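You operate a simulated robot arm through the tools that you are given. There is no shell and no other tool. Be economical: measure what you need, move in short steps, check, and stop when the job is done.

Carry out the task below with a simulated robot arm. There is one attempt and no reset: what you move stays moved.

TASK
Fetch the chilli tray and set it on the silver small steel tray. Then fetch the blue biscuit tin and stand it on the brown large saucer.
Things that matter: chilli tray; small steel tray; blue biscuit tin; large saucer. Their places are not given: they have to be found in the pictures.

It is judged by the outcome, as a careful person would: the job done as asked, and still so three seconds after it is handed in. It fails if anything else is knocked over, pushed out of place, dropped, spilled or broken.

THE ROBOT
A 6-joint arm with a two-finger parallel gripper, fixed in place. Base frame: the origin is at the foot of the arm, x ahead of it, y to its left, z up; the work surface is at about z = 800. Lengths are in mm, angles in rad, forces in N, time in s.
With the tool pointing down near the work surface it reaches from about 260 to 680 mm from the base axis. Its first joint turns from -1.152 to 1.152 rad. Payload 2.9 kg.
Tool frame: the origin (TCP) lies between the finger pads and is the grasp point; the fingertips stand 30 mm ahead of it; z points along the fingers, y is the line along which they close. The gripper opens to 110 mm. The fingers are 20 mm wide and 10 mm thick; the gripper's body (48 by 112 mm) begins 55 mm behind the TCP.
Orientation is told as [roll, pitch, yaw] about the base's x, y, z axes, in that order, counted from this pose: with the fingers straight down and closing along the base's y, the tool's x points along the base's -x, its y along +y and its z along -z.

THE INTERFACE
- The arm moves only by the tool step_arm. Its argument "plan" is a list of rows, each a list of 7 numbers: the shift along the base's x, y, z in mm, then the turn, a rotation vector about the base's x, y, z in rad, then the closure, from 0 (fully open) to 1 (shut). In form: [[tx, ty, tz, rx, ry, rz, hand], ...]. A call has 1 to 12 rows; each row is the pose to reach, as a shift and turn from the pose commanded when the call began. A row lasts 0.2 s, in which the tool goes at most 50 mm and 0.15 rad; a call with a longer step from one row to the next is refused whole, and so is a gripper value outside its range. A pose out of reach is approached as far as the arm can. The call stops where the force on the tool passes 40 N (or 10 N more than at its start, if that is more) or the arm is blocked; 0.2 s more then pass. The fingers move at their own pace (about 108 mm/s each) and stop on an object; they squeeze with about 28 N. The grip force told is the motor's: it shows also when the fingers shut on nothing. Time passes only in rows, and 0.2 s behind the last, so rows that repeat a pose let the fingers close. It gives the time, the measured TCP pose, the force on the tool (base axes), the opening and the grip force at its end, in the units of the frame above (readings bear some noise), and new pictures: "show" is both (left out), scene, wrist or none.
- Cameras (640 x 400 px; columns grow to the right, rows downward): "scene" is fixed at [69.8, 434.7, 1389.5]; the picture's right is [-0.83, -0.56, 0.00], its down [-0.36, 0.52, -0.78] and it looks along [0.44, -0.64, -0.63] (base axes); focal length 376 px, centre (320, 200). "wrist" rides on the gripper at [-36, 0, -57] in the tool frame; the picture's right is [0.00, -1.00, 0.00], its down [0.97, 0.00, -0.24] and it looks along [0.24, 0.00, 0.97] (tool axes); focal length 218 px, centre (320, 200).
- measure_at(camera, pixels): there is no depth. For up to 12 entries [column, row, z] of the newest picture of that camera ("zoom" is the newest enlarged one), the place [x, y] in the base frame at which the ray of that pixel passes the height z, good to about 2 mm, but the place of the scene camera against the robot may be out by one fixed shift of up to 18 mm in any direction. No time passes.
- zoom(camera, box): a new picture of the part [left, top, right, bottom] of that camera's present view, enlarged. No time passes.
- sign_off(): hands the job in; it is judged then, once.

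Work in short steps. Measure before you move; look again where a grasp or a placing could have gone wrong, and mend it. You have 80 turns and 120 pictures in all, the two below and enlarged ones among them. Open the gripper and draw the arm clear of the work before you hand the job in, unless the task says otherwise; then end with one line.

The tools are called after "Request:" by a JSON object that holds its "op" and its "data". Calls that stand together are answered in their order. step_arm: Moves the arm, as the interface text tells. Its arguments: {"type":"object","properties":{"plan":{"type":"array","items":{"type":"array","items":{"type":"number"}}},"show":{"type":"string","enum":["both","scene","wrist","none"]}},"required":["plan"]} The other tools are called the same way: measure_at (camera, pixels) gives the place at which the rays of pixels pass given heights; zoom (camera, box) takes an enlarged picture of a part of a camera's view; sign_off () hands the job in.

At the start:

```text
clock: 0.0
tcp_pos: [411.1, 134.5, 1082.6]
tool_rot: [0.0, 0.001, 0.0]
contact_force: [0.1, 0.7, 0.1]
width: 110.0
grip_force: 0.1
```

scene: 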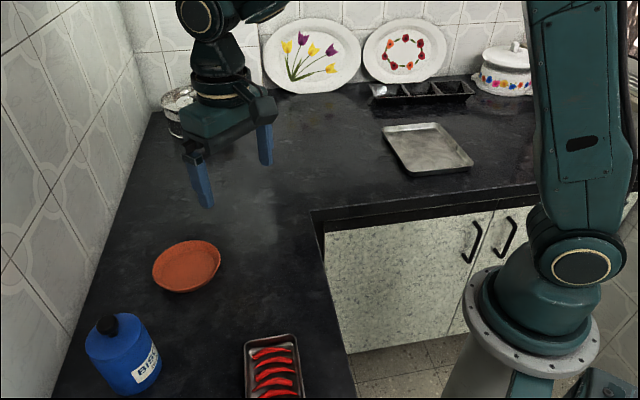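
wrist: 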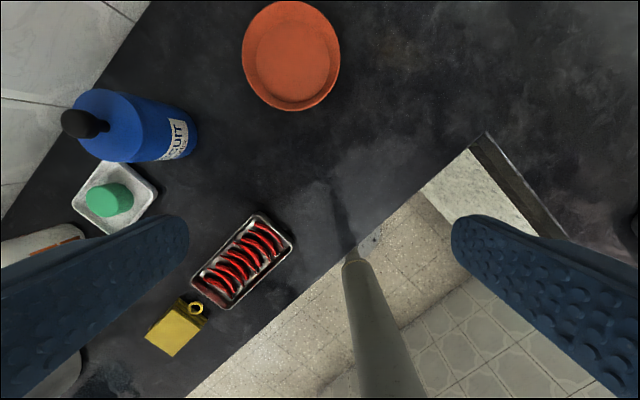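

The wrist view shows the chilli tray around (243,262), the blue tin around (135,125), and the saucer at (291,55). The scene view shows the steel tray around (428,148). I'll zoom in and measure them.

Request:
{"op": "zoom", "data": {"camera": "wrist", "box": [140, 180, 340, 340]}}

Request:
{"op": "measure_at", "data": {"camera": "wrist", "pixels": [[256, 213, 825], [294, 243, 825], [190, 280, 825], [229, 309, 825], [243, 50, 815], [340, 50, 815], [291, 2, 815], [291, 110, 815], [80, 160, 800], [195, 130, 800], [85, 124, 960], [291, 60, 805]]}}

Request:
{"op": "measure_at", "data": {"camera": "scene", "pixels": [[383, 127, 815], [438, 122, 815], [474, 164, 815], [415, 174, 815], [245, 342, 825], [297, 334, 825], [153, 275, 815], [221, 256, 815], [187, 241, 815], [185, 293, 815], [107, 325, 960], [130, 395, 800]]}}

Request:
{"op": "zoom", "data": {"camera": "scene", "box": [60, 220, 320, 400]}}

```text
2.50 times, centred on (240, 260) of wrist
```

zoom: 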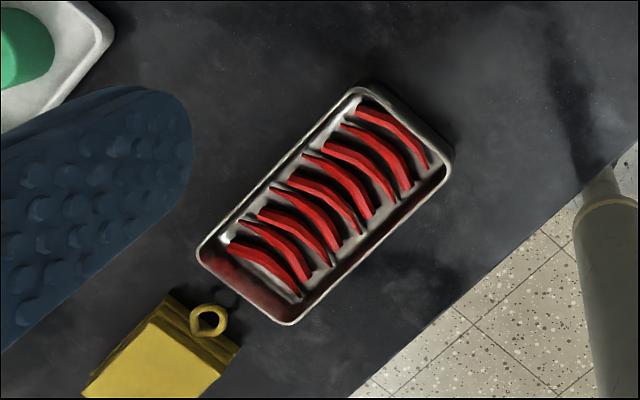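

```text
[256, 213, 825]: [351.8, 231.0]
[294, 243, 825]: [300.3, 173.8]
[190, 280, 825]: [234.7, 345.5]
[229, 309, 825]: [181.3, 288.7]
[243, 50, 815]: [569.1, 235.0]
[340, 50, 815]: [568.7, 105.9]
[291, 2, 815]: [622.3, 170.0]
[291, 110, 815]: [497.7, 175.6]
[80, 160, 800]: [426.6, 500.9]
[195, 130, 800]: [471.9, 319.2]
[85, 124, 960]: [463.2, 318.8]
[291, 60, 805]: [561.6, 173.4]
```

```text
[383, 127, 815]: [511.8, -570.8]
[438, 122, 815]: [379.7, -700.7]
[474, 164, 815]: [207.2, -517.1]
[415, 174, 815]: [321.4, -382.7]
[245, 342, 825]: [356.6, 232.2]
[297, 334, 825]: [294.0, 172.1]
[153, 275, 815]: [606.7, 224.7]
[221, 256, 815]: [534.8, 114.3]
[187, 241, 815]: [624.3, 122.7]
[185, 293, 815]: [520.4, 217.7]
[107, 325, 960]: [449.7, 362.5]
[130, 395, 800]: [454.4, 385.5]
```

```text
2.22 times, centred on (190, 310) of scene
```

zoom: 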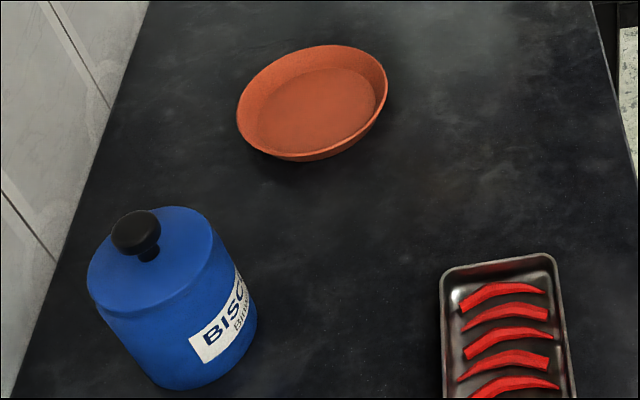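

The tray is about 163×77 mm, centred near (267,260), with its long axis at about -45°. I'll move above it with yaw about -0.75 so the fingers close across the short side.

Request:
{"op": "step_arm", "data": {"plan": [[-24, 21, -10, 0, 0, -0.125, 0], [-48, 42, -20, 0, 0, -0.25, 0], [-72, 63, -30, 0, 0, -0.375, 0], [-96, 84, -45, 0, 0, -0.5, 0], [-120, 105, -60, 0, 0, -0.625, 0], [-144, 125, -80, 0, 0, -0.75, 0], [-144, 125, -80, 0, 0, -0.75, 0]]}}

```text
clock: 1.6
tcp_pos: [268.0, 257.9, 1000.2]
tool_rot: [-0.001, 0.002, -0.75]
contact_force: [0.3, -0.2, -0.8]
width: 110.0
grip_force: 0.1
```

scene: 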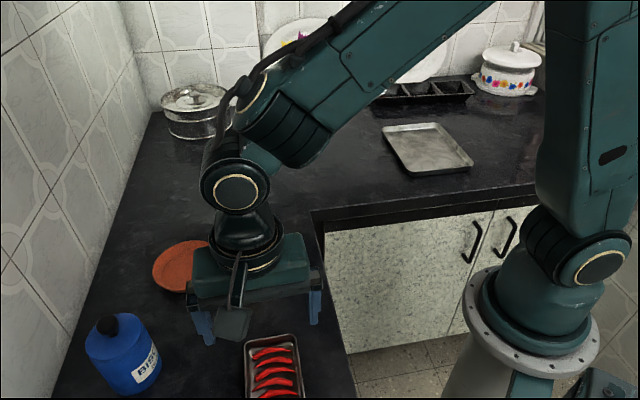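
wrist: 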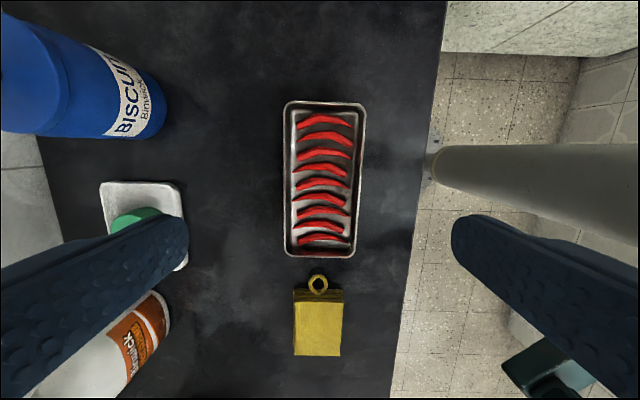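

The tray is nearly axis-aligned in the wrist view, with rim corners (285,103), (366,103), (285,257) and (357,257). I'll measure it at several heights to compare with the first view.

Request:
{"op": "measure_at", "data": {"camera": "wrist", "pixels": [[286, 104, 825], [365, 104, 825], [286, 255, 825], [356, 256, 825], [286, 104, 815], [365, 104, 815], [286, 255, 815], [356, 256, 815], [165, 110, 800], [60, 138, 800], [318, 282, 840]]}}

Request:
{"op": "zoom", "data": {"camera": "wrist", "box": [240, 80, 400, 280]}}

```text
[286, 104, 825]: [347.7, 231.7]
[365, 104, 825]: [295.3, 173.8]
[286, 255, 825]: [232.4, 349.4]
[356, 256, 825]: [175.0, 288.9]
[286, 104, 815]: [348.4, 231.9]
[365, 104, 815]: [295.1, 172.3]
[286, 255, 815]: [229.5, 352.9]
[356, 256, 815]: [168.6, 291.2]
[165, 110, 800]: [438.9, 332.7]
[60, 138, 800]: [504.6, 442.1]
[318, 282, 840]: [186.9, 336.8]
```

```text
2.00 times, centred on (320, 180) of wrist
```

zoom: 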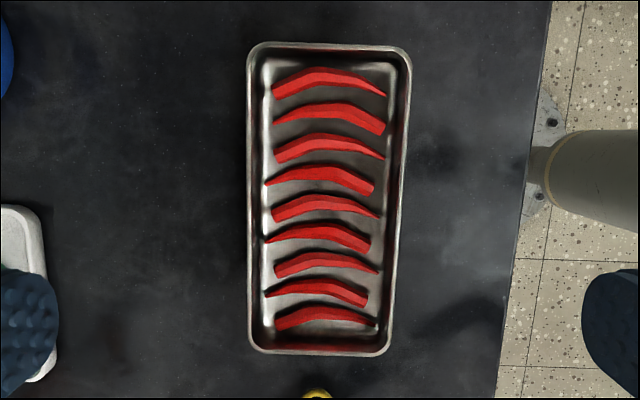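

Both views agree on a rim height of about 815–820 and a centre near (261,262). I'll descend to z≈860 centred there and check before going lower.

Request:
{"op": "step_arm", "data": {"plan": [[-4, 2, -40, 0, 0, -0.02, 0], [-7, 4, -80, 0, 0, -0.02, 0], [-7, 4, -120, 0, 0, -0.02, 0], [-7, 4, -140, 0, 0, -0.02, 0], [-7, 4, -140, 0, 0, -0.02, 0]], "show": "wrist"}}

```text
clock: 2.8
tcp_pos: [259.8, 264.1, 861.5]
tool_rot: [0.0, 0.001, -0.77]
contact_force: [0.1, 0.8, 0.6]
width: 109.9
grip_force: 0.0
```

wrist: 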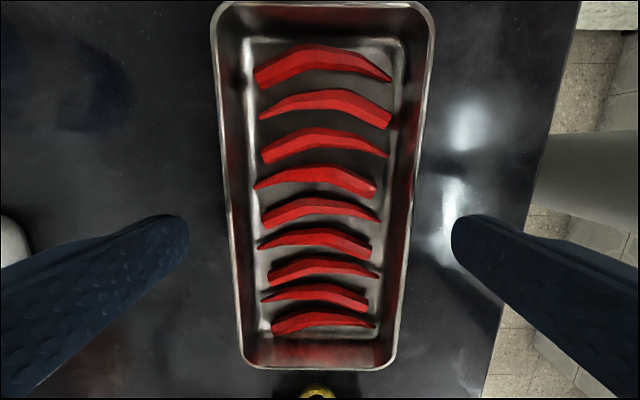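

The tray sits centred between the fingers. I'll check its along-axis centre at the rim height.

Request:
{"op": "measure_at", "data": {"camera": "wrist", "pixels": [[214, 5, 818], [432, 5, 818], [244, 367, 818], [396, 368, 818], [0, 240, 818], [318, 392, 820]]}}

```text
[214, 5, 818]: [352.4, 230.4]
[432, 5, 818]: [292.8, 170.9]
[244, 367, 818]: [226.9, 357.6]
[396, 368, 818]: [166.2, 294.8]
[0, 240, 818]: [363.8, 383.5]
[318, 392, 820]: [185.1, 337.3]
```

The centre is (260,263), which matches the TCP. I'll descend to z≈834 and close.

Request:
{"op": "step_arm", "data": {"plan": [[0, 0, -14, 0, 0, 0, 0], [0, 0, -27, 0, 0, 0, 0], [0, 0, -27, 0, 0, 0, 0], [0, 0, -27, 0, 0, 0, 0.15], [0, 0, -27, 0, 0, 0, 0.3], [0, 0, -27, 0, 0, 0, 0.5], [0, 0, -27, 0, 0, 0, 0.5]], "show": "wrist"}}

```text
clock: 4.4
tcp_pos: [258.0, 263.1, 835.2]
tool_rot: [-0.001, 0.0, -0.77]
contact_force: [-0.8, 0.0, 0.0]
width: 83.7
grip_force: 27.7
```

wrist: 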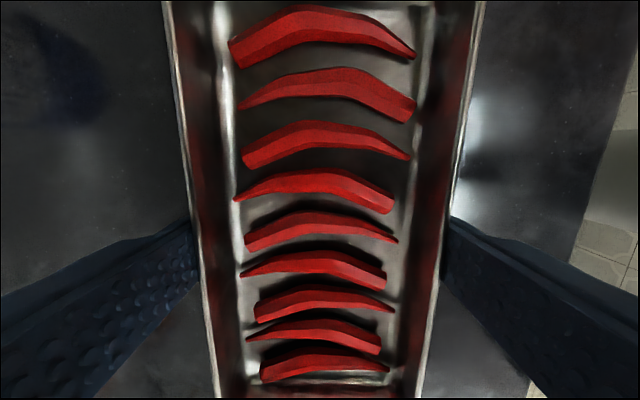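

The tray is gripped at 83.7 mm. I'll lift it slowly and check for tilt.

Request:
{"op": "step_arm", "data": {"plan": [[0, 0, 5, 0, 0, 0, 0.6], [0, 0, 15, 0, 0, 0, 0.6], [0, 0, 30, 0, 0, 0, 0.6], [0, 0, 50, 0, 0, 0, 0.6], [0, 0, 75, 0, 0, 0, 0.6], [0, 0, 90, 0, 0, 0, 0.6], [0, 0, 90, 0, 0, 0, 0.6]]}}

```text
clock: 6.0
tcp_pos: [259.0, 261.5, 926.0]
tool_rot: [-0.001, 0.0, -0.771]
contact_force: [-0.2, -0.3, -2.2]
width: 84.0
grip_force: 28.0
```

scene: 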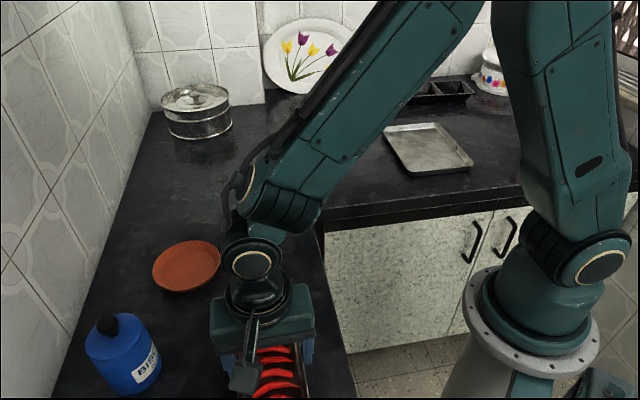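
wrist: 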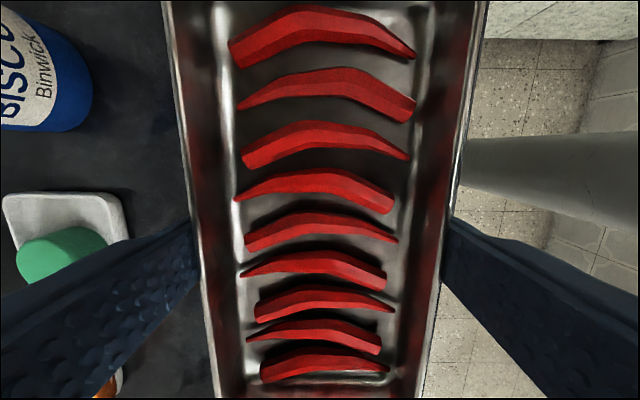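

The tray is held level. I'll carry it along an arc at z≈960, keeping yaw constant because the steel tray's long axis also lies at about -45°.

Request:
{"op": "step_arm", "data": {"plan": [[15, -15, 10, 0, 0, 0, 0.6], [40, -40, 20, 0, 0, 0, 0.6], [67, -67, 30, 0, 0, 0, 0.6], [93, -95, 35, 0, 0, 0, 0.6], [117, -125, 35, 0, 0, 0, 0.6], [135, -159, 35, 0, 0, 0, 0.6], [149, -195, 35, 0, 0, 0, 0.6], [158, -232, 35, 0, 0, 0, 0.6], [163, -269, 35, 0, 0, 0, 0.6], [165, -306, 35, 0, 0, 0, 0.6], [165, -340, 35, 0, 0, 0, 0.6], [163, -360, 35, 0, 0, 0, 0.6]]}}

```text
clock: 8.6
tcp_pos: [423.4, -95.9, 962.8]
tool_rot: [0.001, -0.001, -0.77]
contact_force: [0.3, -0.8, -1.9]
width: 83.7
grip_force: 27.8
```

scene: 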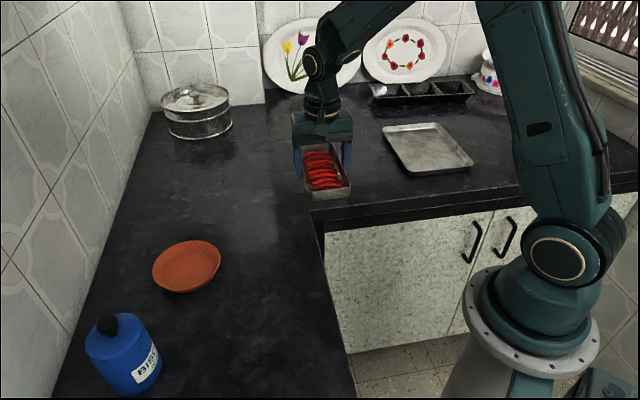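
wrist: 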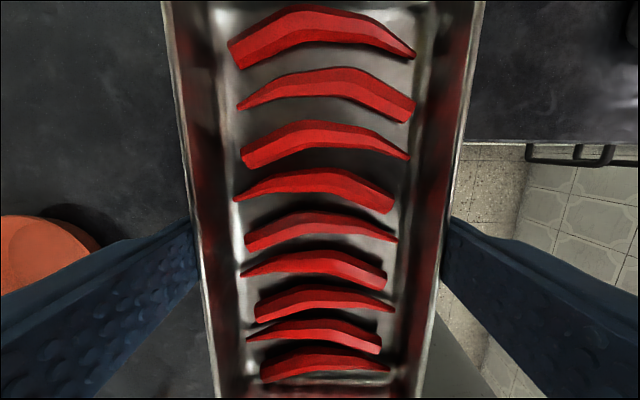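

The held tray blocks the wrist view, so I'll measure the steel tray from the scene view.

Request:
{"op": "zoom", "data": {"camera": "scene", "box": [340, 80, 500, 190]}}

```text
3.64 times, centred on (420, 135) of scene
```

zoom: 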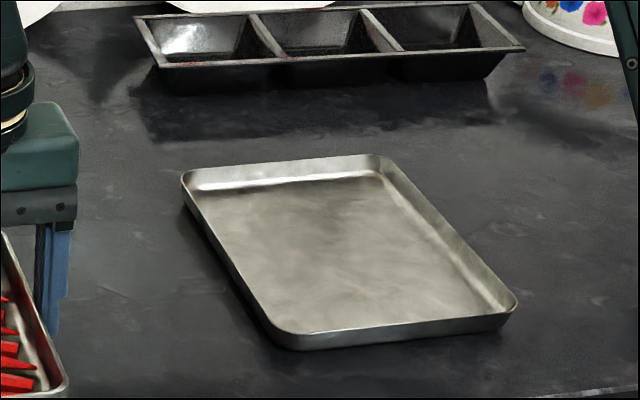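

Request:
{"op": "measure_at", "data": {"camera": "zoom", "pixels": [[180, 174, 818], [390, 153, 818], [519, 304, 818], [275, 336, 818], [193, 190, 803], [376, 176, 803], [496, 308, 803], [300, 332, 803], [282, 349, 800], [506, 322, 800], [340, 248, 803]]}}

Request:
{"op": "measure_at", "data": {"camera": "scene", "pixels": [[312, 199, 915], [351, 186, 915], [305, 149, 915], [335, 143, 915]]}}

```text
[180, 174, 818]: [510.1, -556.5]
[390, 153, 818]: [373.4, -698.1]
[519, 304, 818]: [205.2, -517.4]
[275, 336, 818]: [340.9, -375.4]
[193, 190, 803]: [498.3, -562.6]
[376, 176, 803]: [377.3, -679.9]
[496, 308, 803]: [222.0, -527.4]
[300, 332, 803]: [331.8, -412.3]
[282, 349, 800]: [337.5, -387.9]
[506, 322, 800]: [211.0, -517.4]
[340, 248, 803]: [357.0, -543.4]
```

```text
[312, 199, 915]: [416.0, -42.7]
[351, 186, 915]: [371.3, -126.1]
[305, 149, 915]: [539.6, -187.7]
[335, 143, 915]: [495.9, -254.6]
```

I'll calibrate the scene camera's shift using the held tray, whose rim is at z≈946 with its centre at the TCP.

Request:
{"op": "zoom", "data": {"camera": "scene", "box": [270, 120, 390, 210]}}

```text
4.44 times, centred on (330, 165) of scene
```

zoom: 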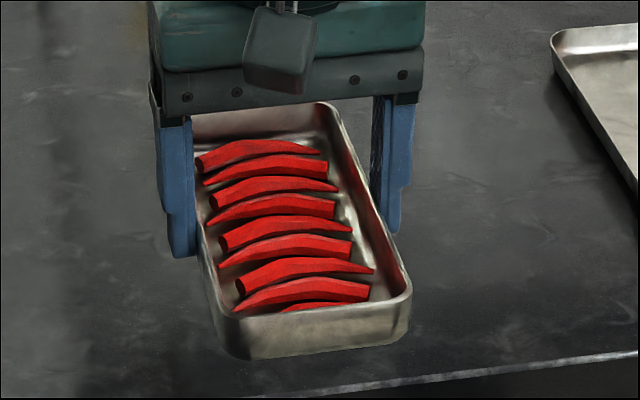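

Request:
{"op": "measure_at", "data": {"camera": "zoom", "pixels": [[222, 320, 946], [411, 294, 946], [336, 102, 946]]}}

```text
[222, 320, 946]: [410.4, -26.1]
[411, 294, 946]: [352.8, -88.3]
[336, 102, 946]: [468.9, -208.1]
```

The held tray reads about (+18,-22) off in the scene view, so the scene measurements carry a bias. I'll move above the estimated steel tray centre (350,-512) and compare the two trays in the same picture.

Request:
{"op": "step_arm", "data": {"plan": [[-4, -20, 0, 0, 0, 0, 0.6], [-10, -56, 0, 0, 0, 0, 0.6], [-16, -94, 0, 0, 0, 0, 0.6], [-23, -132, 0, 0, 0, 0, 0.6], [-30, -170, 0, 0, 0, -0.01, 0.6], [-37, -208, 0, 0, 0, -0.02, 0.6], [-43, -246, 0, 0, 0, -0.03, 0.6], [-50, -284, 0, 0, 0, -0.04, 0.6], [-57, -322, 0, 0, 0, -0.05, 0.6], [-63, -360, -5, 0, 0, -0.05, 0.6], [-70, -395, -15, 0, 0, -0.05, 0.6], [-73, -416, -25, 0, 0, -0.05, 0.6]]}}

Request:
{"op": "zoom", "data": {"camera": "scene", "box": [340, 80, 500, 190]}}

```text
clock: 11.2
tcp_pos: [349.5, -512.7, 935.6]
tool_rot: [0.001, -0.001, -0.821]
contact_force: [0.0, 0.1, -1.2]
width: 83.3
grip_force: 28.1
```

scene: 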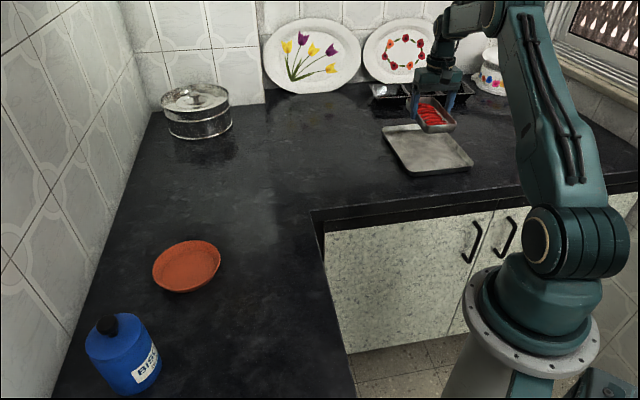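
wrist: 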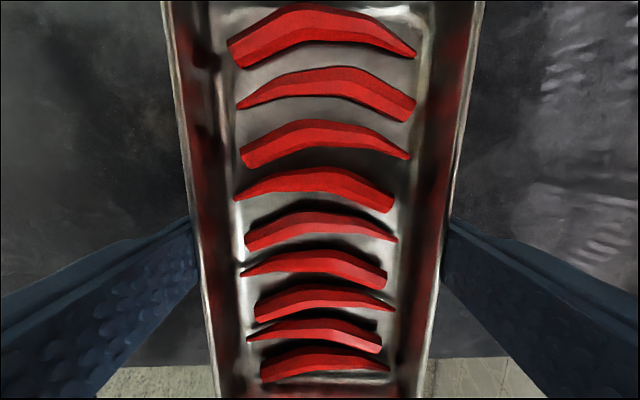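

```text
3.64 times, centred on (420, 135) of scene
```

zoom: 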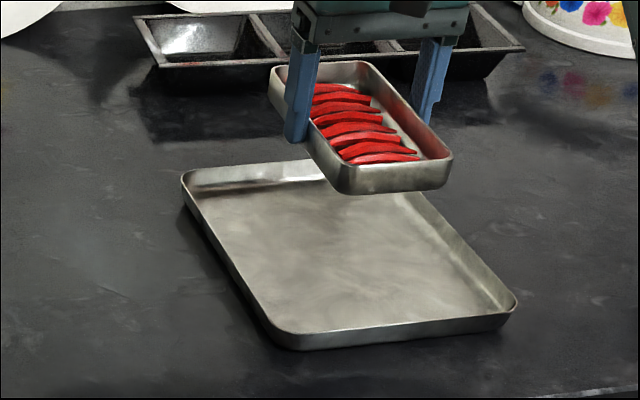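

Request:
{"op": "measure_at", "data": {"camera": "zoom", "pixels": [[337, 167, 919], [453, 155, 919], [370, 61, 919], [270, 68, 919]]}}

```text
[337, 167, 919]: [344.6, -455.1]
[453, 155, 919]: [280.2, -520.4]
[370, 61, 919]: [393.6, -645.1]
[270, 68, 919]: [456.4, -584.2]
```

By relative calibration, the steel tray's true centre is about (344,-508). I'll shift there, descend to z≈872 (tray bottom at ~837, above the rim), and compare again.

Request:
{"op": "step_arm", "data": {"plan": [[-2, 2, -20, 0, 0, 0, 0.6], [-5, 4, -45, 0, 0, 0, 0.6], [-5, 4, -64, 0, 0, 0, 0.6], [-5, 4, -64, 0, 0, 0, 0.6]], "show": "wrist"}}

Request:
{"op": "zoom", "data": {"camera": "scene", "box": [370, 100, 490, 190]}}

```text
clock: 12.2
tcp_pos: [343.9, -509.5, 872.3]
tool_rot: [-0.002, 0.0, -0.82]
contact_force: [0.5, -0.4, -0.6]
width: 83.8
grip_force: 27.8
```

wrist: 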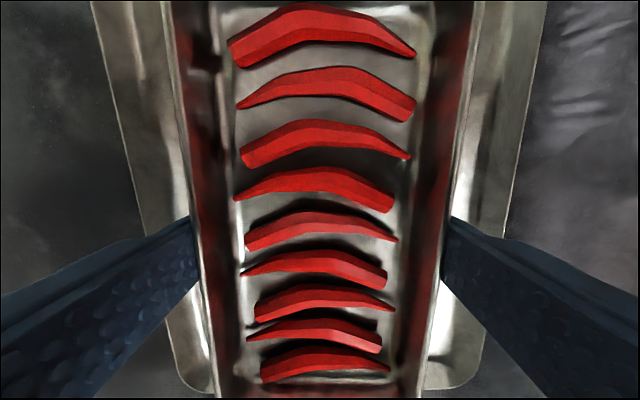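

```text
4.44 times, centred on (430, 145) of scene
```

zoom: 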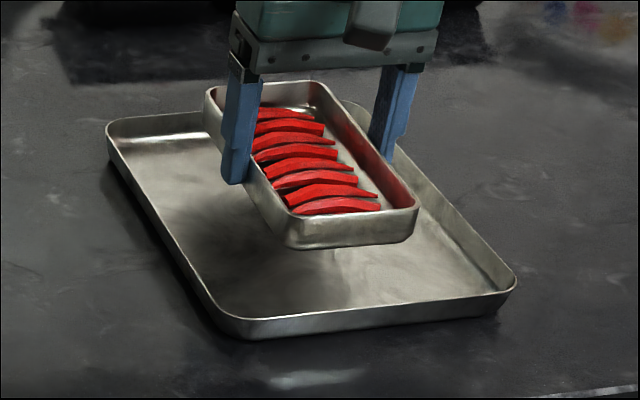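

The wrist view now shows the steel tray's rims on both sides and at the bottom (row ~392). I'll measure them.

Request:
{"op": "measure_at", "data": {"camera": "wrist", "pixels": [[92, 5, 818], [546, 5, 818], [117, 120, 818], [520, 120, 818], [175, 350, 818], [480, 350, 818], [205, 392, 818], [440, 390, 818]]}}

Request:
{"op": "measure_at", "data": {"camera": "zoom", "pixels": [[105, 128, 818], [345, 98, 818], [517, 280, 818], [215, 318, 818], [205, 88, 855], [322, 80, 855], [419, 206, 855], [280, 225, 855]]}}

```text
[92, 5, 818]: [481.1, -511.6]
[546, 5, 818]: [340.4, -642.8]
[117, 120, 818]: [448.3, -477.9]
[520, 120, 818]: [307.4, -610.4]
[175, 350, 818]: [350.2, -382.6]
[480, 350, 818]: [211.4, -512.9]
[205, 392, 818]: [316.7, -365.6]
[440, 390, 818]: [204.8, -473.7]
```

```text
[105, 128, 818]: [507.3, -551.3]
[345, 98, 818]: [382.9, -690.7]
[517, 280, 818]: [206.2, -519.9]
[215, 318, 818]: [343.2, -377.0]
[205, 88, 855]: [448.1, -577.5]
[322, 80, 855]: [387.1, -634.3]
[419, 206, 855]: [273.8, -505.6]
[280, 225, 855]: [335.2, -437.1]
```

The steel tray centre is within 3 mm of the TCP, with a yaw difference of about +0.03. I'll lower to z≈838 with that correction.

Request:
{"op": "step_arm", "data": {"plan": [[1, 0, -12, 0, 0, 0.03, 0.6], [1, 0, -24, 0, 0, 0.03, 0.6], [1, 0, -30, 0, 0, 0.03, 0.6], [1, 0, -33, 0, 0, 0.03, 0.6], [1, 0, -34, 0, 0, 0.03, 0.6], [1, 0, -34, 0, 0, 0.03, 0.6]], "show": "wrist"}}

Request:
{"op": "zoom", "data": {"camera": "scene", "box": [370, 100, 490, 190]}}

```text
clock: 13.6
tcp_pos: [345.6, -510.3, 839.0]
tool_rot: [0.0, -0.004, -0.789]
contact_force: [-1.8, 5.3, 14.7]
width: 83.6
grip_force: 28.1
```

wrist: 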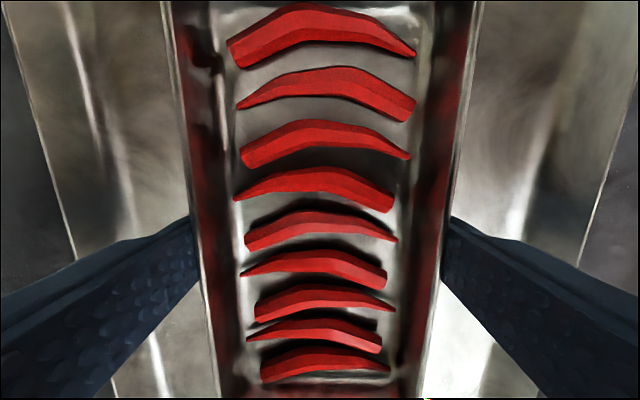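

```text
4.44 times, centred on (430, 145) of scene
```

zoom: 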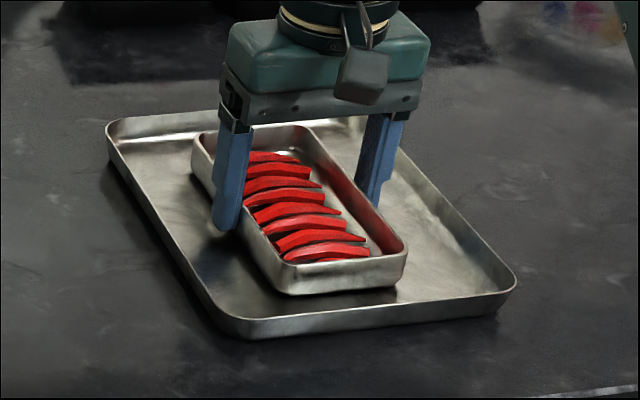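

The 15 N reading shows contact, so the tray is seated inside the steel tray. I'll release and rise.

Request:
{"op": "step_arm", "data": {"plan": [[0, 0, 0, 0, 0, 0, 0.15], [0, 0, 0, 0, 0, 0, 0.0], [0, 0, 0, 0, 0, 0, 0.0], [0, 0, 15, 0, 0, 0, 0.0], [0, 0, 50, 0, 0, 0, 0], [0, 0, 95, 0, 0, 0, 0], [0, 0, 140, 0, 0, 0, 0], [0, 0, 180, 0, 0, 0, 0]]}}

Request:
{"op": "zoom", "data": {"camera": "scene", "box": [370, 100, 490, 190]}}

```text
clock: 15.4
tcp_pos: [346.4, -510.3, 1015.3]
tool_rot: [0.001, 0.0, -0.791]
contact_force: [-0.2, 0.1, 0.8]
width: 110.1
grip_force: 0.0
```

scene: 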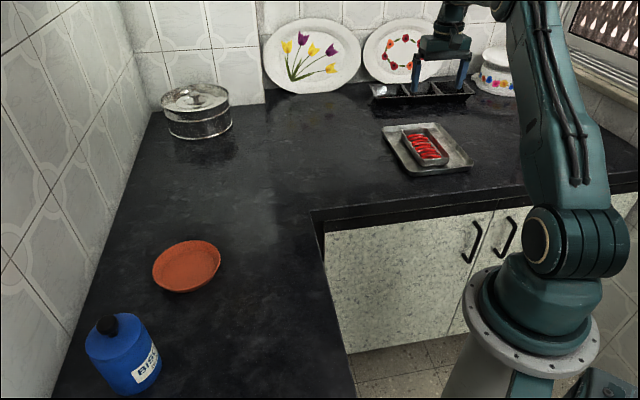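
wrist: 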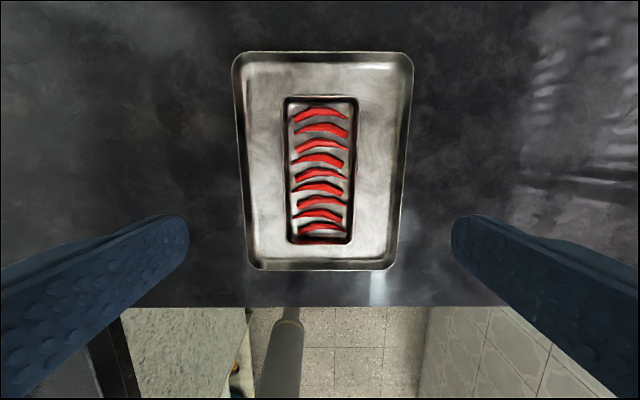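

```text
4.44 times, centred on (430, 145) of scene
```

zoom: 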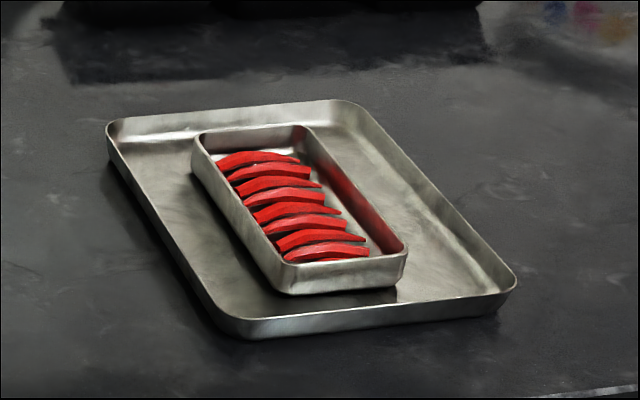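

The chilli tray sits cleanly inside the steel tray. Now I'll carry the empty gripper back at z≈1080 towards the tin.

Request:
{"op": "step_arm", "data": {"plan": [[20, 38, 10, 0, 0, 0.065, 0], [40, 77, 20, 0, 0, 0.13, 0], [58, 117, 30, 0, 0, 0.195, 0], [74, 157, 40, 0, 0, 0.26, 0], [88, 198, 50, 0, 0, 0.325, 0], [98, 240, 60, 0, 0, 0.39, 0], [106, 283, 65, 0, 0, 0.455, 0], [110, 327, 65, 0, 0, 0.52, 0], [112, 371, 65, 0, 0, 0.585, 0], [114, 415, 65, 0, 0, 0.65, 0], [114, 459, 65, 0, 0, 0.715, 0], [112, 503, 65, 0, 0, 0.79, 0]], "show": "none"}}

Request:
{"op": "step_arm", "data": {"plan": [[0, 44, 0, 0, 0, 0, 0], [-2, 88, 0, 0, 0, 0, 0], [-8, 130, 0, 0, 0, 0, 0], [-20, 170, 0, 0, 0, 0, 0], [-35, 210, 0, 0, 0, 0, 0], [-50, 250, 0, 0, 0, 0, 0], [-58, 280, 0, 0, 0, 0, 0], [-58, 280, 0, 0, 0, 0, 0]]}}

```text
clock: 18.0
tcp_pos: [457.7, -5.3, 1081.6]
tool_rot: [0.0, 0.0, 0.0]
contact_force: [0.1, 0.0, 0.2]
width: 109.7
grip_force: 0.1
```

```text
clock: 19.8
tcp_pos: [398.9, 272.9, 1083.2]
tool_rot: [0.0, -0.001, 0.001]
contact_force: [-0.4, -0.7, 0.8]
width: 110.1
grip_force: 0.0
```

scene: 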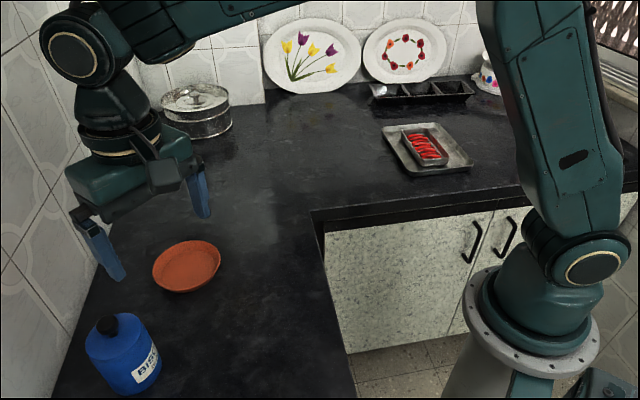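
wrist: 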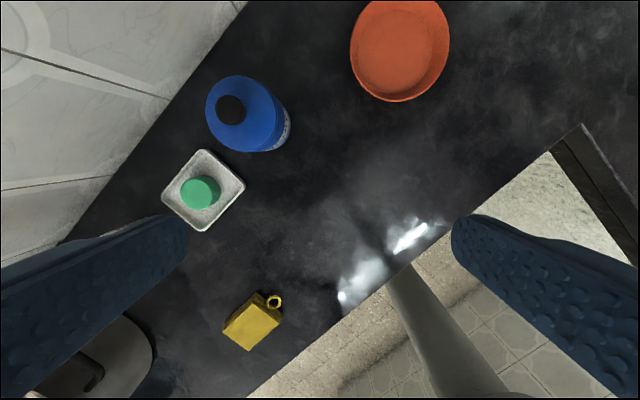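

The tin is in view at around (248,112). I'll zoom in for its lid, knob and base.

Request:
{"op": "zoom", "data": {"camera": "wrist", "box": [180, 50, 320, 170]}}

```text
3.33 times, centred on (250, 110) of wrist
```

zoom: 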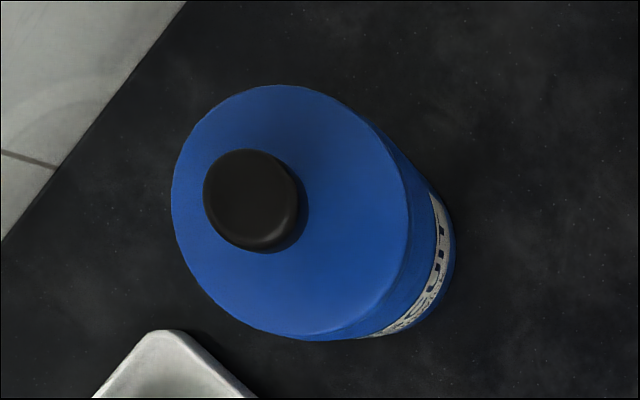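

Request:
{"op": "measure_at", "data": {"camera": "zoom", "pixels": [[250, 198, 960], [290, 212, 930], [172, 205, 930], [408, 215, 930], [290, 85, 930], [290, 339, 930], [455, 260, 800], [370, 337, 800], [435, 310, 800], [408, 160, 800], [150, 385, 815], [165, 330, 815]]}}

```text
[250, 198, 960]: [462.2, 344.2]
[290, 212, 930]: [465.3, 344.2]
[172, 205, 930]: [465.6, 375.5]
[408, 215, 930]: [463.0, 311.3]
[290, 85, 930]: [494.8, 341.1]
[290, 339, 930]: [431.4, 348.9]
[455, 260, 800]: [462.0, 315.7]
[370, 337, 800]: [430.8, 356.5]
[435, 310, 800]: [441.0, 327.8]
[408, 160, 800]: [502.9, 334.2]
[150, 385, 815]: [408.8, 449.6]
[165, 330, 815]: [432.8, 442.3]
```

By triangulation, the knob top is at z≈920, and the tin is ~80 mm across, centred near (469,358). I'll measure the wall and soap dish clearance before choosing yaw.

Request:
{"op": "measure_at", "data": {"camera": "zoom", "pixels": [[185, 2, 800], [95, 120, 800], [2, 240, 800]]}}

Request:
{"op": "measure_at", "data": {"camera": "wrist", "pixels": [[201, 193, 840], [201, 150, 815], [245, 186, 815], [400, 48, 805], [350, 45, 815], [450, 35, 815], [395, 102, 815], [403, 0, 815]]}}

```text
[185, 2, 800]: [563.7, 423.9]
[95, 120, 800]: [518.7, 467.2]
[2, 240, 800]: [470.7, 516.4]
```

```text
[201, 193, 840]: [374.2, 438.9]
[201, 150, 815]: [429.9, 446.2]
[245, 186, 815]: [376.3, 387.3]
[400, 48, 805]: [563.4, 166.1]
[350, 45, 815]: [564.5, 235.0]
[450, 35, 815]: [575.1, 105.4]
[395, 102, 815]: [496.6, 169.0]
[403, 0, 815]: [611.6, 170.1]
```

Wall clearance from the tin centre is 113 mm, so yaw 0 is fine. I'll move above the tin at z≈1000 to refine its position.

Request:
{"op": "step_arm", "data": {"plan": [[23, 28, -10, 0, 0, 0, 0], [46, 56, -30, 0, 0, 0, 0], [70, 85, -60, 0, 0, 0, 0], [70, 85, -83, 0, 0, 0, 0], [70, 85, -83, 0, 0, 0, 0]]}}

```text
clock: 21.0
tcp_pos: [469.3, 357.6, 1000.8]
tool_rot: [0.0, 0.0, -0.001]
contact_force: [-0.2, -0.3, 0.9]
width: 110.0
grip_force: 0.1
```

scene: 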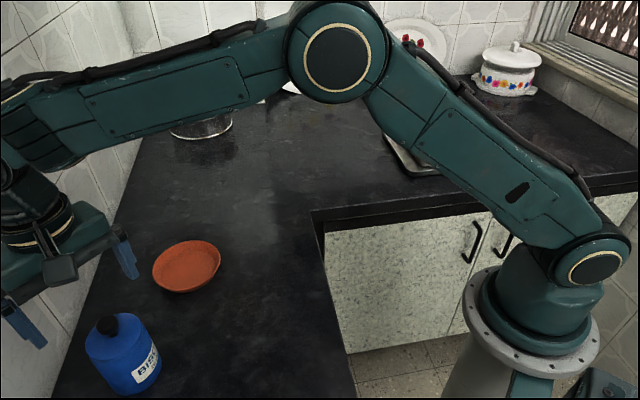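
wrist: 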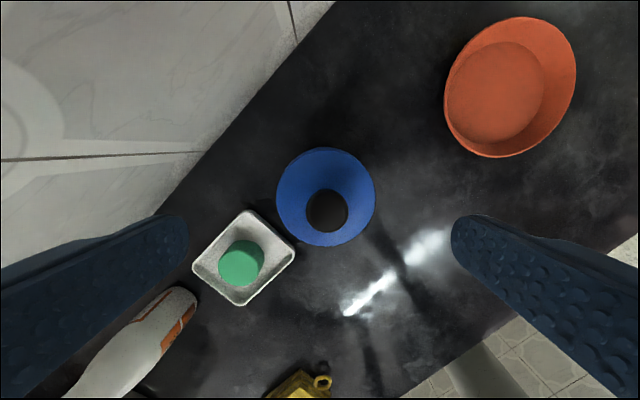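

Request:
{"op": "measure_at", "data": {"camera": "wrist", "pixels": [[327, 210, 920], [277, 197, 895], [376, 197, 895], [325, 147, 895], [325, 247, 895], [295, 247, 815], [247, 211, 815], [242, 252, 835], [498, 92, 805], [460, 92, 805], [542, 90, 805], [498, 45, 805]]}}

Request:
{"op": "zoom", "data": {"camera": "wrist", "box": [420, 0, 600, 170]}}

Request:
{"op": "zoom", "data": {"camera": "scene", "box": [70, 230, 230, 400]}}

```text
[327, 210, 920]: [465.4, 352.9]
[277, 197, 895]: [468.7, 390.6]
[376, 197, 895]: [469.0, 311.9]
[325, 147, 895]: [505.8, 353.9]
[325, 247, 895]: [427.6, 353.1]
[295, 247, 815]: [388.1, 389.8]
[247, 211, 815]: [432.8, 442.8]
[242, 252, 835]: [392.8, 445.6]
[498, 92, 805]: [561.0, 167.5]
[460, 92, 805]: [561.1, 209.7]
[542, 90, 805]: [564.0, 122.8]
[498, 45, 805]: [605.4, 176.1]
```

```text
2.35 times, centred on (510, 85) of wrist
```

zoom: 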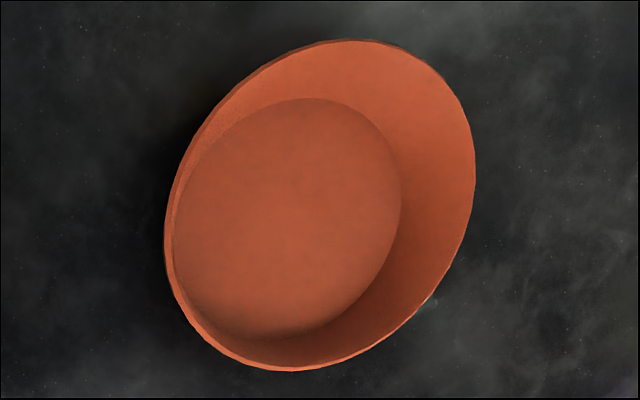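

```text
2.35 times, centred on (150, 315) of scene
```

zoom: 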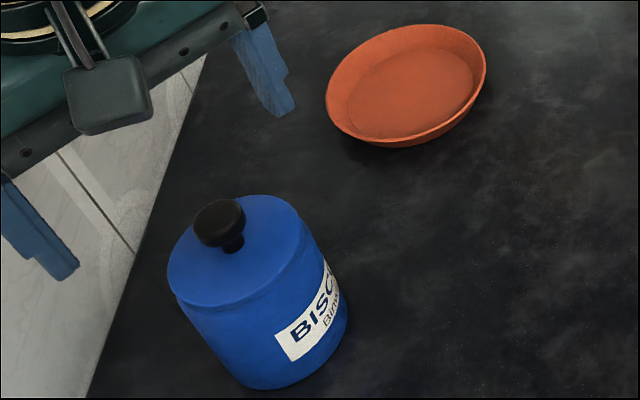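

The tin is centred at (467,352) and 79 mm across. The saucer floor is only ~90 mm across, so I'll look at it from directly above before grasping.

Request:
{"op": "step_arm", "data": {"plan": [[10, -35, 10, 0, 0, 0, 0], [22, -75, 10, 0, 0, 0, 0], [35, -115, 10, 0, 0, 0, 0], [48, -155, 10, 0, 0, 0, 0], [61, -187, 0, 0, 0, 0, 0], [61, -187, 0, 0, 0, 0, 0]], "show": "wrist"}}

Request:
{"op": "zoom", "data": {"camera": "wrist", "box": [240, 80, 400, 240]}}

```text
clock: 22.4
tcp_pos: [531.4, 170.6, 1000.6]
tool_rot: [0.001, 0.002, -0.001]
contact_force: [0.5, 0.0, 0.1]
width: 109.8
grip_force: 0.1
```

wrist: 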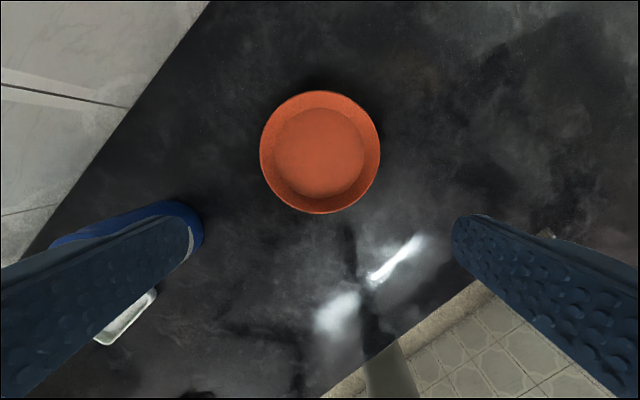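

```text
2.50 times, centred on (320, 160) of wrist
```

zoom: 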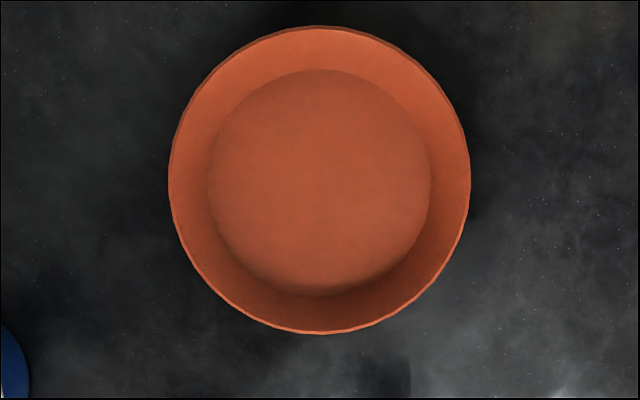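

Request:
{"op": "measure_at", "data": {"camera": "zoom", "pixels": [[208, 184, 806], [432, 184, 806], [320, 68, 806], [320, 297, 806], [168, 178, 822], [471, 178, 822], [320, 26, 822], [320, 334, 822]]}}

```text
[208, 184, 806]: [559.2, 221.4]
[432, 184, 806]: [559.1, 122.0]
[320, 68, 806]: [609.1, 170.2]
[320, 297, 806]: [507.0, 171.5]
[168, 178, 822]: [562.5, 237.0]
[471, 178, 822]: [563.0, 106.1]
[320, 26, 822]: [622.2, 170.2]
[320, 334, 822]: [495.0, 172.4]
```

The saucer floor is centred at (559,171) and ~101 mm across, so there is enough room. I'll go back above the tin at (467,352) and descend to z≈940 for a check.

Request:
{"op": "step_arm", "data": {"plan": [[-12, 35, 5, 0, 0, 0, 0], [-26, 75, 5, 0, 0, 0, 0], [-41, 115, 5, 0, 0, 0, 0], [-55, 155, 5, 0, 0, 0, 0], [-64, 181, 0, 0, 0, 0, 0], [-64, 181, -30, 0, 0, 0, 0], [-64, 181, -55, 0, 0, 0, 0], [-64, 181, -55, 0, 0, 0, 0]]}}

```text
clock: 24.2
tcp_pos: [469.8, 352.4, 944.5]
tool_rot: [0.0, 0.001, 0.0]
contact_force: [1.2, -0.4, -0.2]
width: 110.0
grip_force: 0.1
```

scene: 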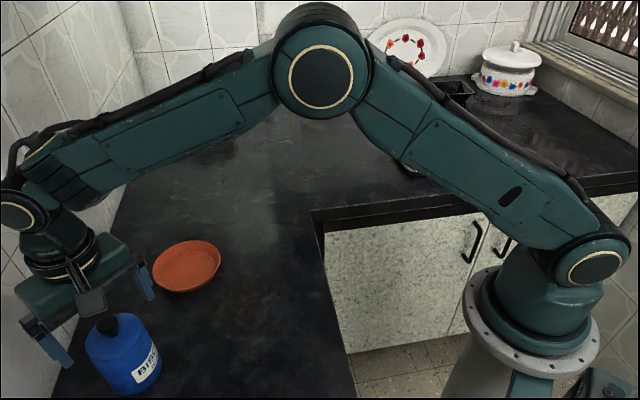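
wrist: 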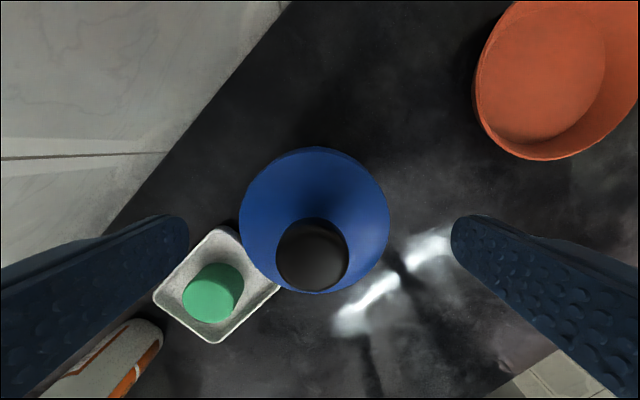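

Request:
{"op": "measure_at", "data": {"camera": "wrist", "pixels": [[239, 220, 893], [390, 220, 893], [315, 147, 893], [315, 294, 893], [312, 255, 925], [206, 342, 815], [281, 289, 815], [222, 227, 815]]}}

```text
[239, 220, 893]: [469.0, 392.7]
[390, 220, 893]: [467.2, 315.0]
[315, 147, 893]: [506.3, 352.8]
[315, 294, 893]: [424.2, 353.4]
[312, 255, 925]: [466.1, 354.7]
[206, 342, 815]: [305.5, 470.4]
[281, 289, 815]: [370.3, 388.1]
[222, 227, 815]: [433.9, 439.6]
```

The tin centre is (467,354), the knob top ~927 and the lid ~893. I'll descend to TCP z≈885 so the gripper body clears the knob, then close.

Request:
{"op": "step_arm", "data": {"plan": [[-2, 1, -20, 0, 0, 0, 0], [-3, 1.5, -40, 0, 0, 0, 0], [-3, 1.5, -52, 0, 0, 0, 0], [-3, 1.5, -59, 0, 0, 0, 0], [-3, 1.5, -59, 0, 0, 0, 0], [-3, 1.5, -59, 0, 0, 0, 0.2], [-3, 1.5, -59, 0, 0, 0, 0.4], [-3, 1.5, -59, 0, 0, 0, 0.5], [-3, 1.5, -59, 0, 0, 0, 0.5]]}}

```text
clock: 26.2
tcp_pos: [464.9, 354.1, 885.4]
tool_rot: [0.0, 0.0, 0.001]
contact_force: [-0.5, -1.3, 0.2]
width: 71.6
grip_force: 28.1
```

scene: 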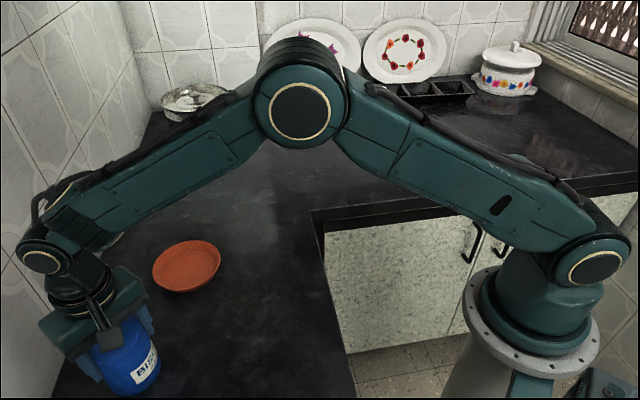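
wrist: 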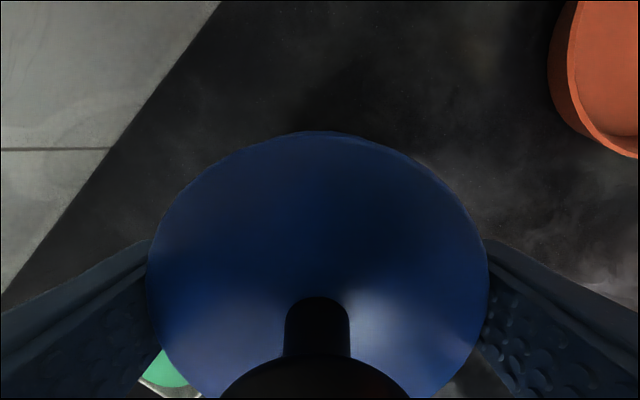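

Gripped at 71.6 mm. I'll check the lid centre relative to the TCP, then lift.

Request:
{"op": "measure_at", "data": {"camera": "wrist", "pixels": [[147, 280, 890], [488, 280, 890], [315, 132, 890], [318, 320, 893]]}}

Request:
{"op": "step_arm", "data": {"plan": [[0, 0, 3, 0, 0, 0, 0.65], [0, 0, 10, 0, 0, 0, 0.65], [0, 0, 25, 0, 0, 0, 0.65], [0, 0, 45, 0, 0, 0, 0.65], [0, 0, 70, 0, 0, 0, 0.65], [0, 0, 90, 0, 0, 0, 0.65], [0, 0, 90, 0, 0, 0, 0.65]]}}

```text
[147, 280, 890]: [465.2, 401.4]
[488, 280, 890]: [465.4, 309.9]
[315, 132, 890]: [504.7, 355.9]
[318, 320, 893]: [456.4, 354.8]
```

```text
clock: 27.8
tcp_pos: [466.0, 355.7, 975.6]
tool_rot: [0.001, 0.0, 0.001]
contact_force: [-0.4, 0.4, -1.6]
width: 71.4
grip_force: 27.6
```

scene: 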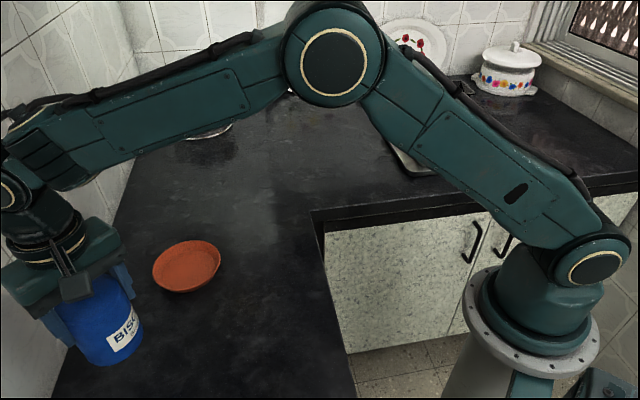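
wrist: 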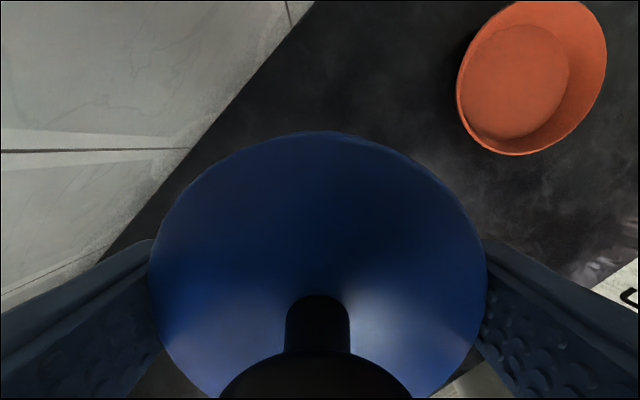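

The tin is held upright and centred on the TCP. I'll carry it over the saucer and descend to just above it.

Request:
{"op": "step_arm", "data": {"plan": [[8, -16, 0, 0, 0, 0, 0.65], [24, -48, 0, 0, 0, 0, 0.65], [41, -82, 0, 0, 0, 0, 0.65], [58, -116, 0, 0, 0, 0, 0.65], [75, -150, 0, 0, 0, 0, 0.65], [87, -174, 0, 0, 0, 0, 0.65], [92.5, -184, -10, 0, 0, 0, 0.65], [92.5, -184, -30, 0, 0, 0, 0.65], [92.5, -184, -45, 0, 0, 0, 0.65], [92.5, -184, -45, 0, 0, 0, 0.65]]}}

Request:
{"op": "zoom", "data": {"camera": "scene", "box": [110, 170, 270, 310]}}

```text
clock: 30.0
tcp_pos: [557.0, 170.0, 930.2]
tool_rot: [0.001, 0.002, 0.001]
contact_force: [-0.2, -0.3, -1.3]
width: 71.7
grip_force: 28.0
```

scene: 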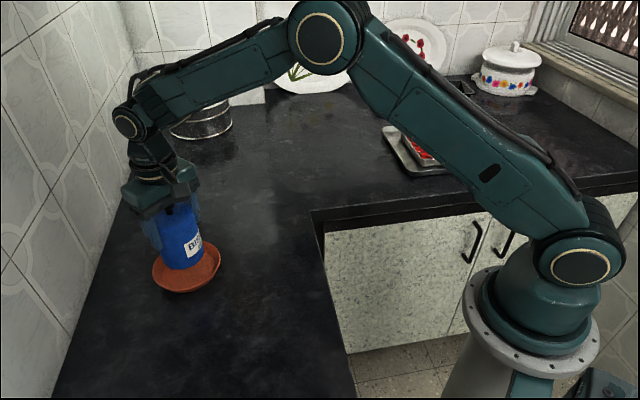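
wrist: 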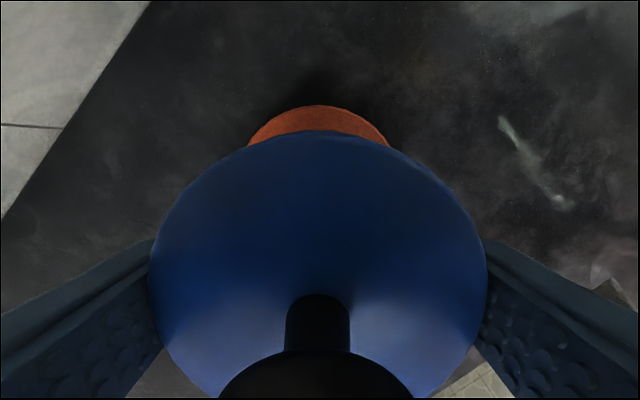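

```text
2.86 times, centred on (190, 240) of scene
```

zoom: 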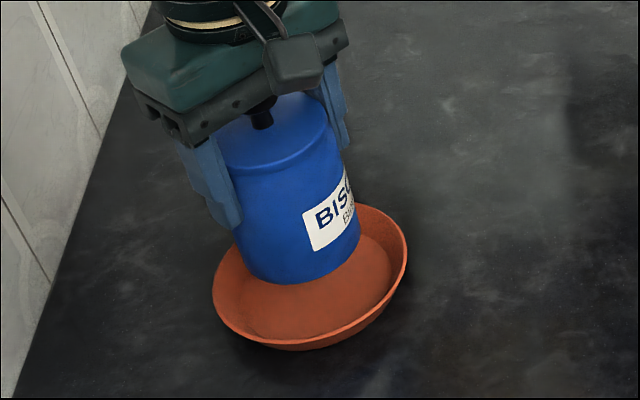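

The tin hangs centred above the saucer. I'll lower gently to z≈890, watching the force.

Request:
{"op": "step_arm", "data": {"plan": [[1, 1, -15, 0, 0, 0, 0.65], [1, 1, -28, 0, 0, 0, 0.65], [1, 1, -34, 0, 0, 0, 0.65], [1, 1, -37, 0, 0, 0, 0.65], [1, 1, -39, 0, 0, 0, 0.65], [1, 1, -39, 0, 0, 0, 0.65]], "show": "none"}}

Request:
{"op": "zoom", "data": {"camera": "scene", "box": [110, 170, 270, 310]}}

```text
clock: 31.4
tcp_pos: [558.7, 171.1, 891.2]
tool_rot: [-0.002, -0.001, 0.0]
contact_force: [-0.2, -0.3, -1.5]
width: 71.3
grip_force: 27.8
```

```text
2.86 times, centred on (190, 240) of scene
```

zoom: 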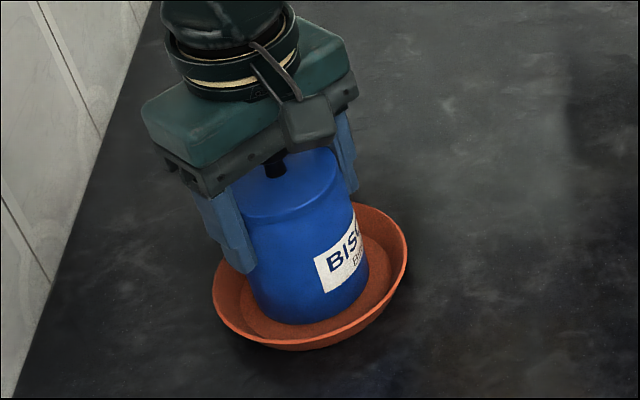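

No contact yet at 891, so I'll continue down in 1 mm steps until the force shows it.

Request:
{"op": "step_arm", "data": {"plan": [[0, 0, -1, 0, 0, 0, 0.65], [0, 0, -2, 0, 0, 0, 0.65], [0, 0, -2, 0, 0, 0, 0.65]], "show": "none"}}

```text
clock: 32.2
tcp_pos: [557.7, 171.6, 890.5]
tool_rot: [0.0, -0.001, 0.0]
contact_force: [-4.3, -1.1, 9.4]
width: 71.4
grip_force: 27.6
```

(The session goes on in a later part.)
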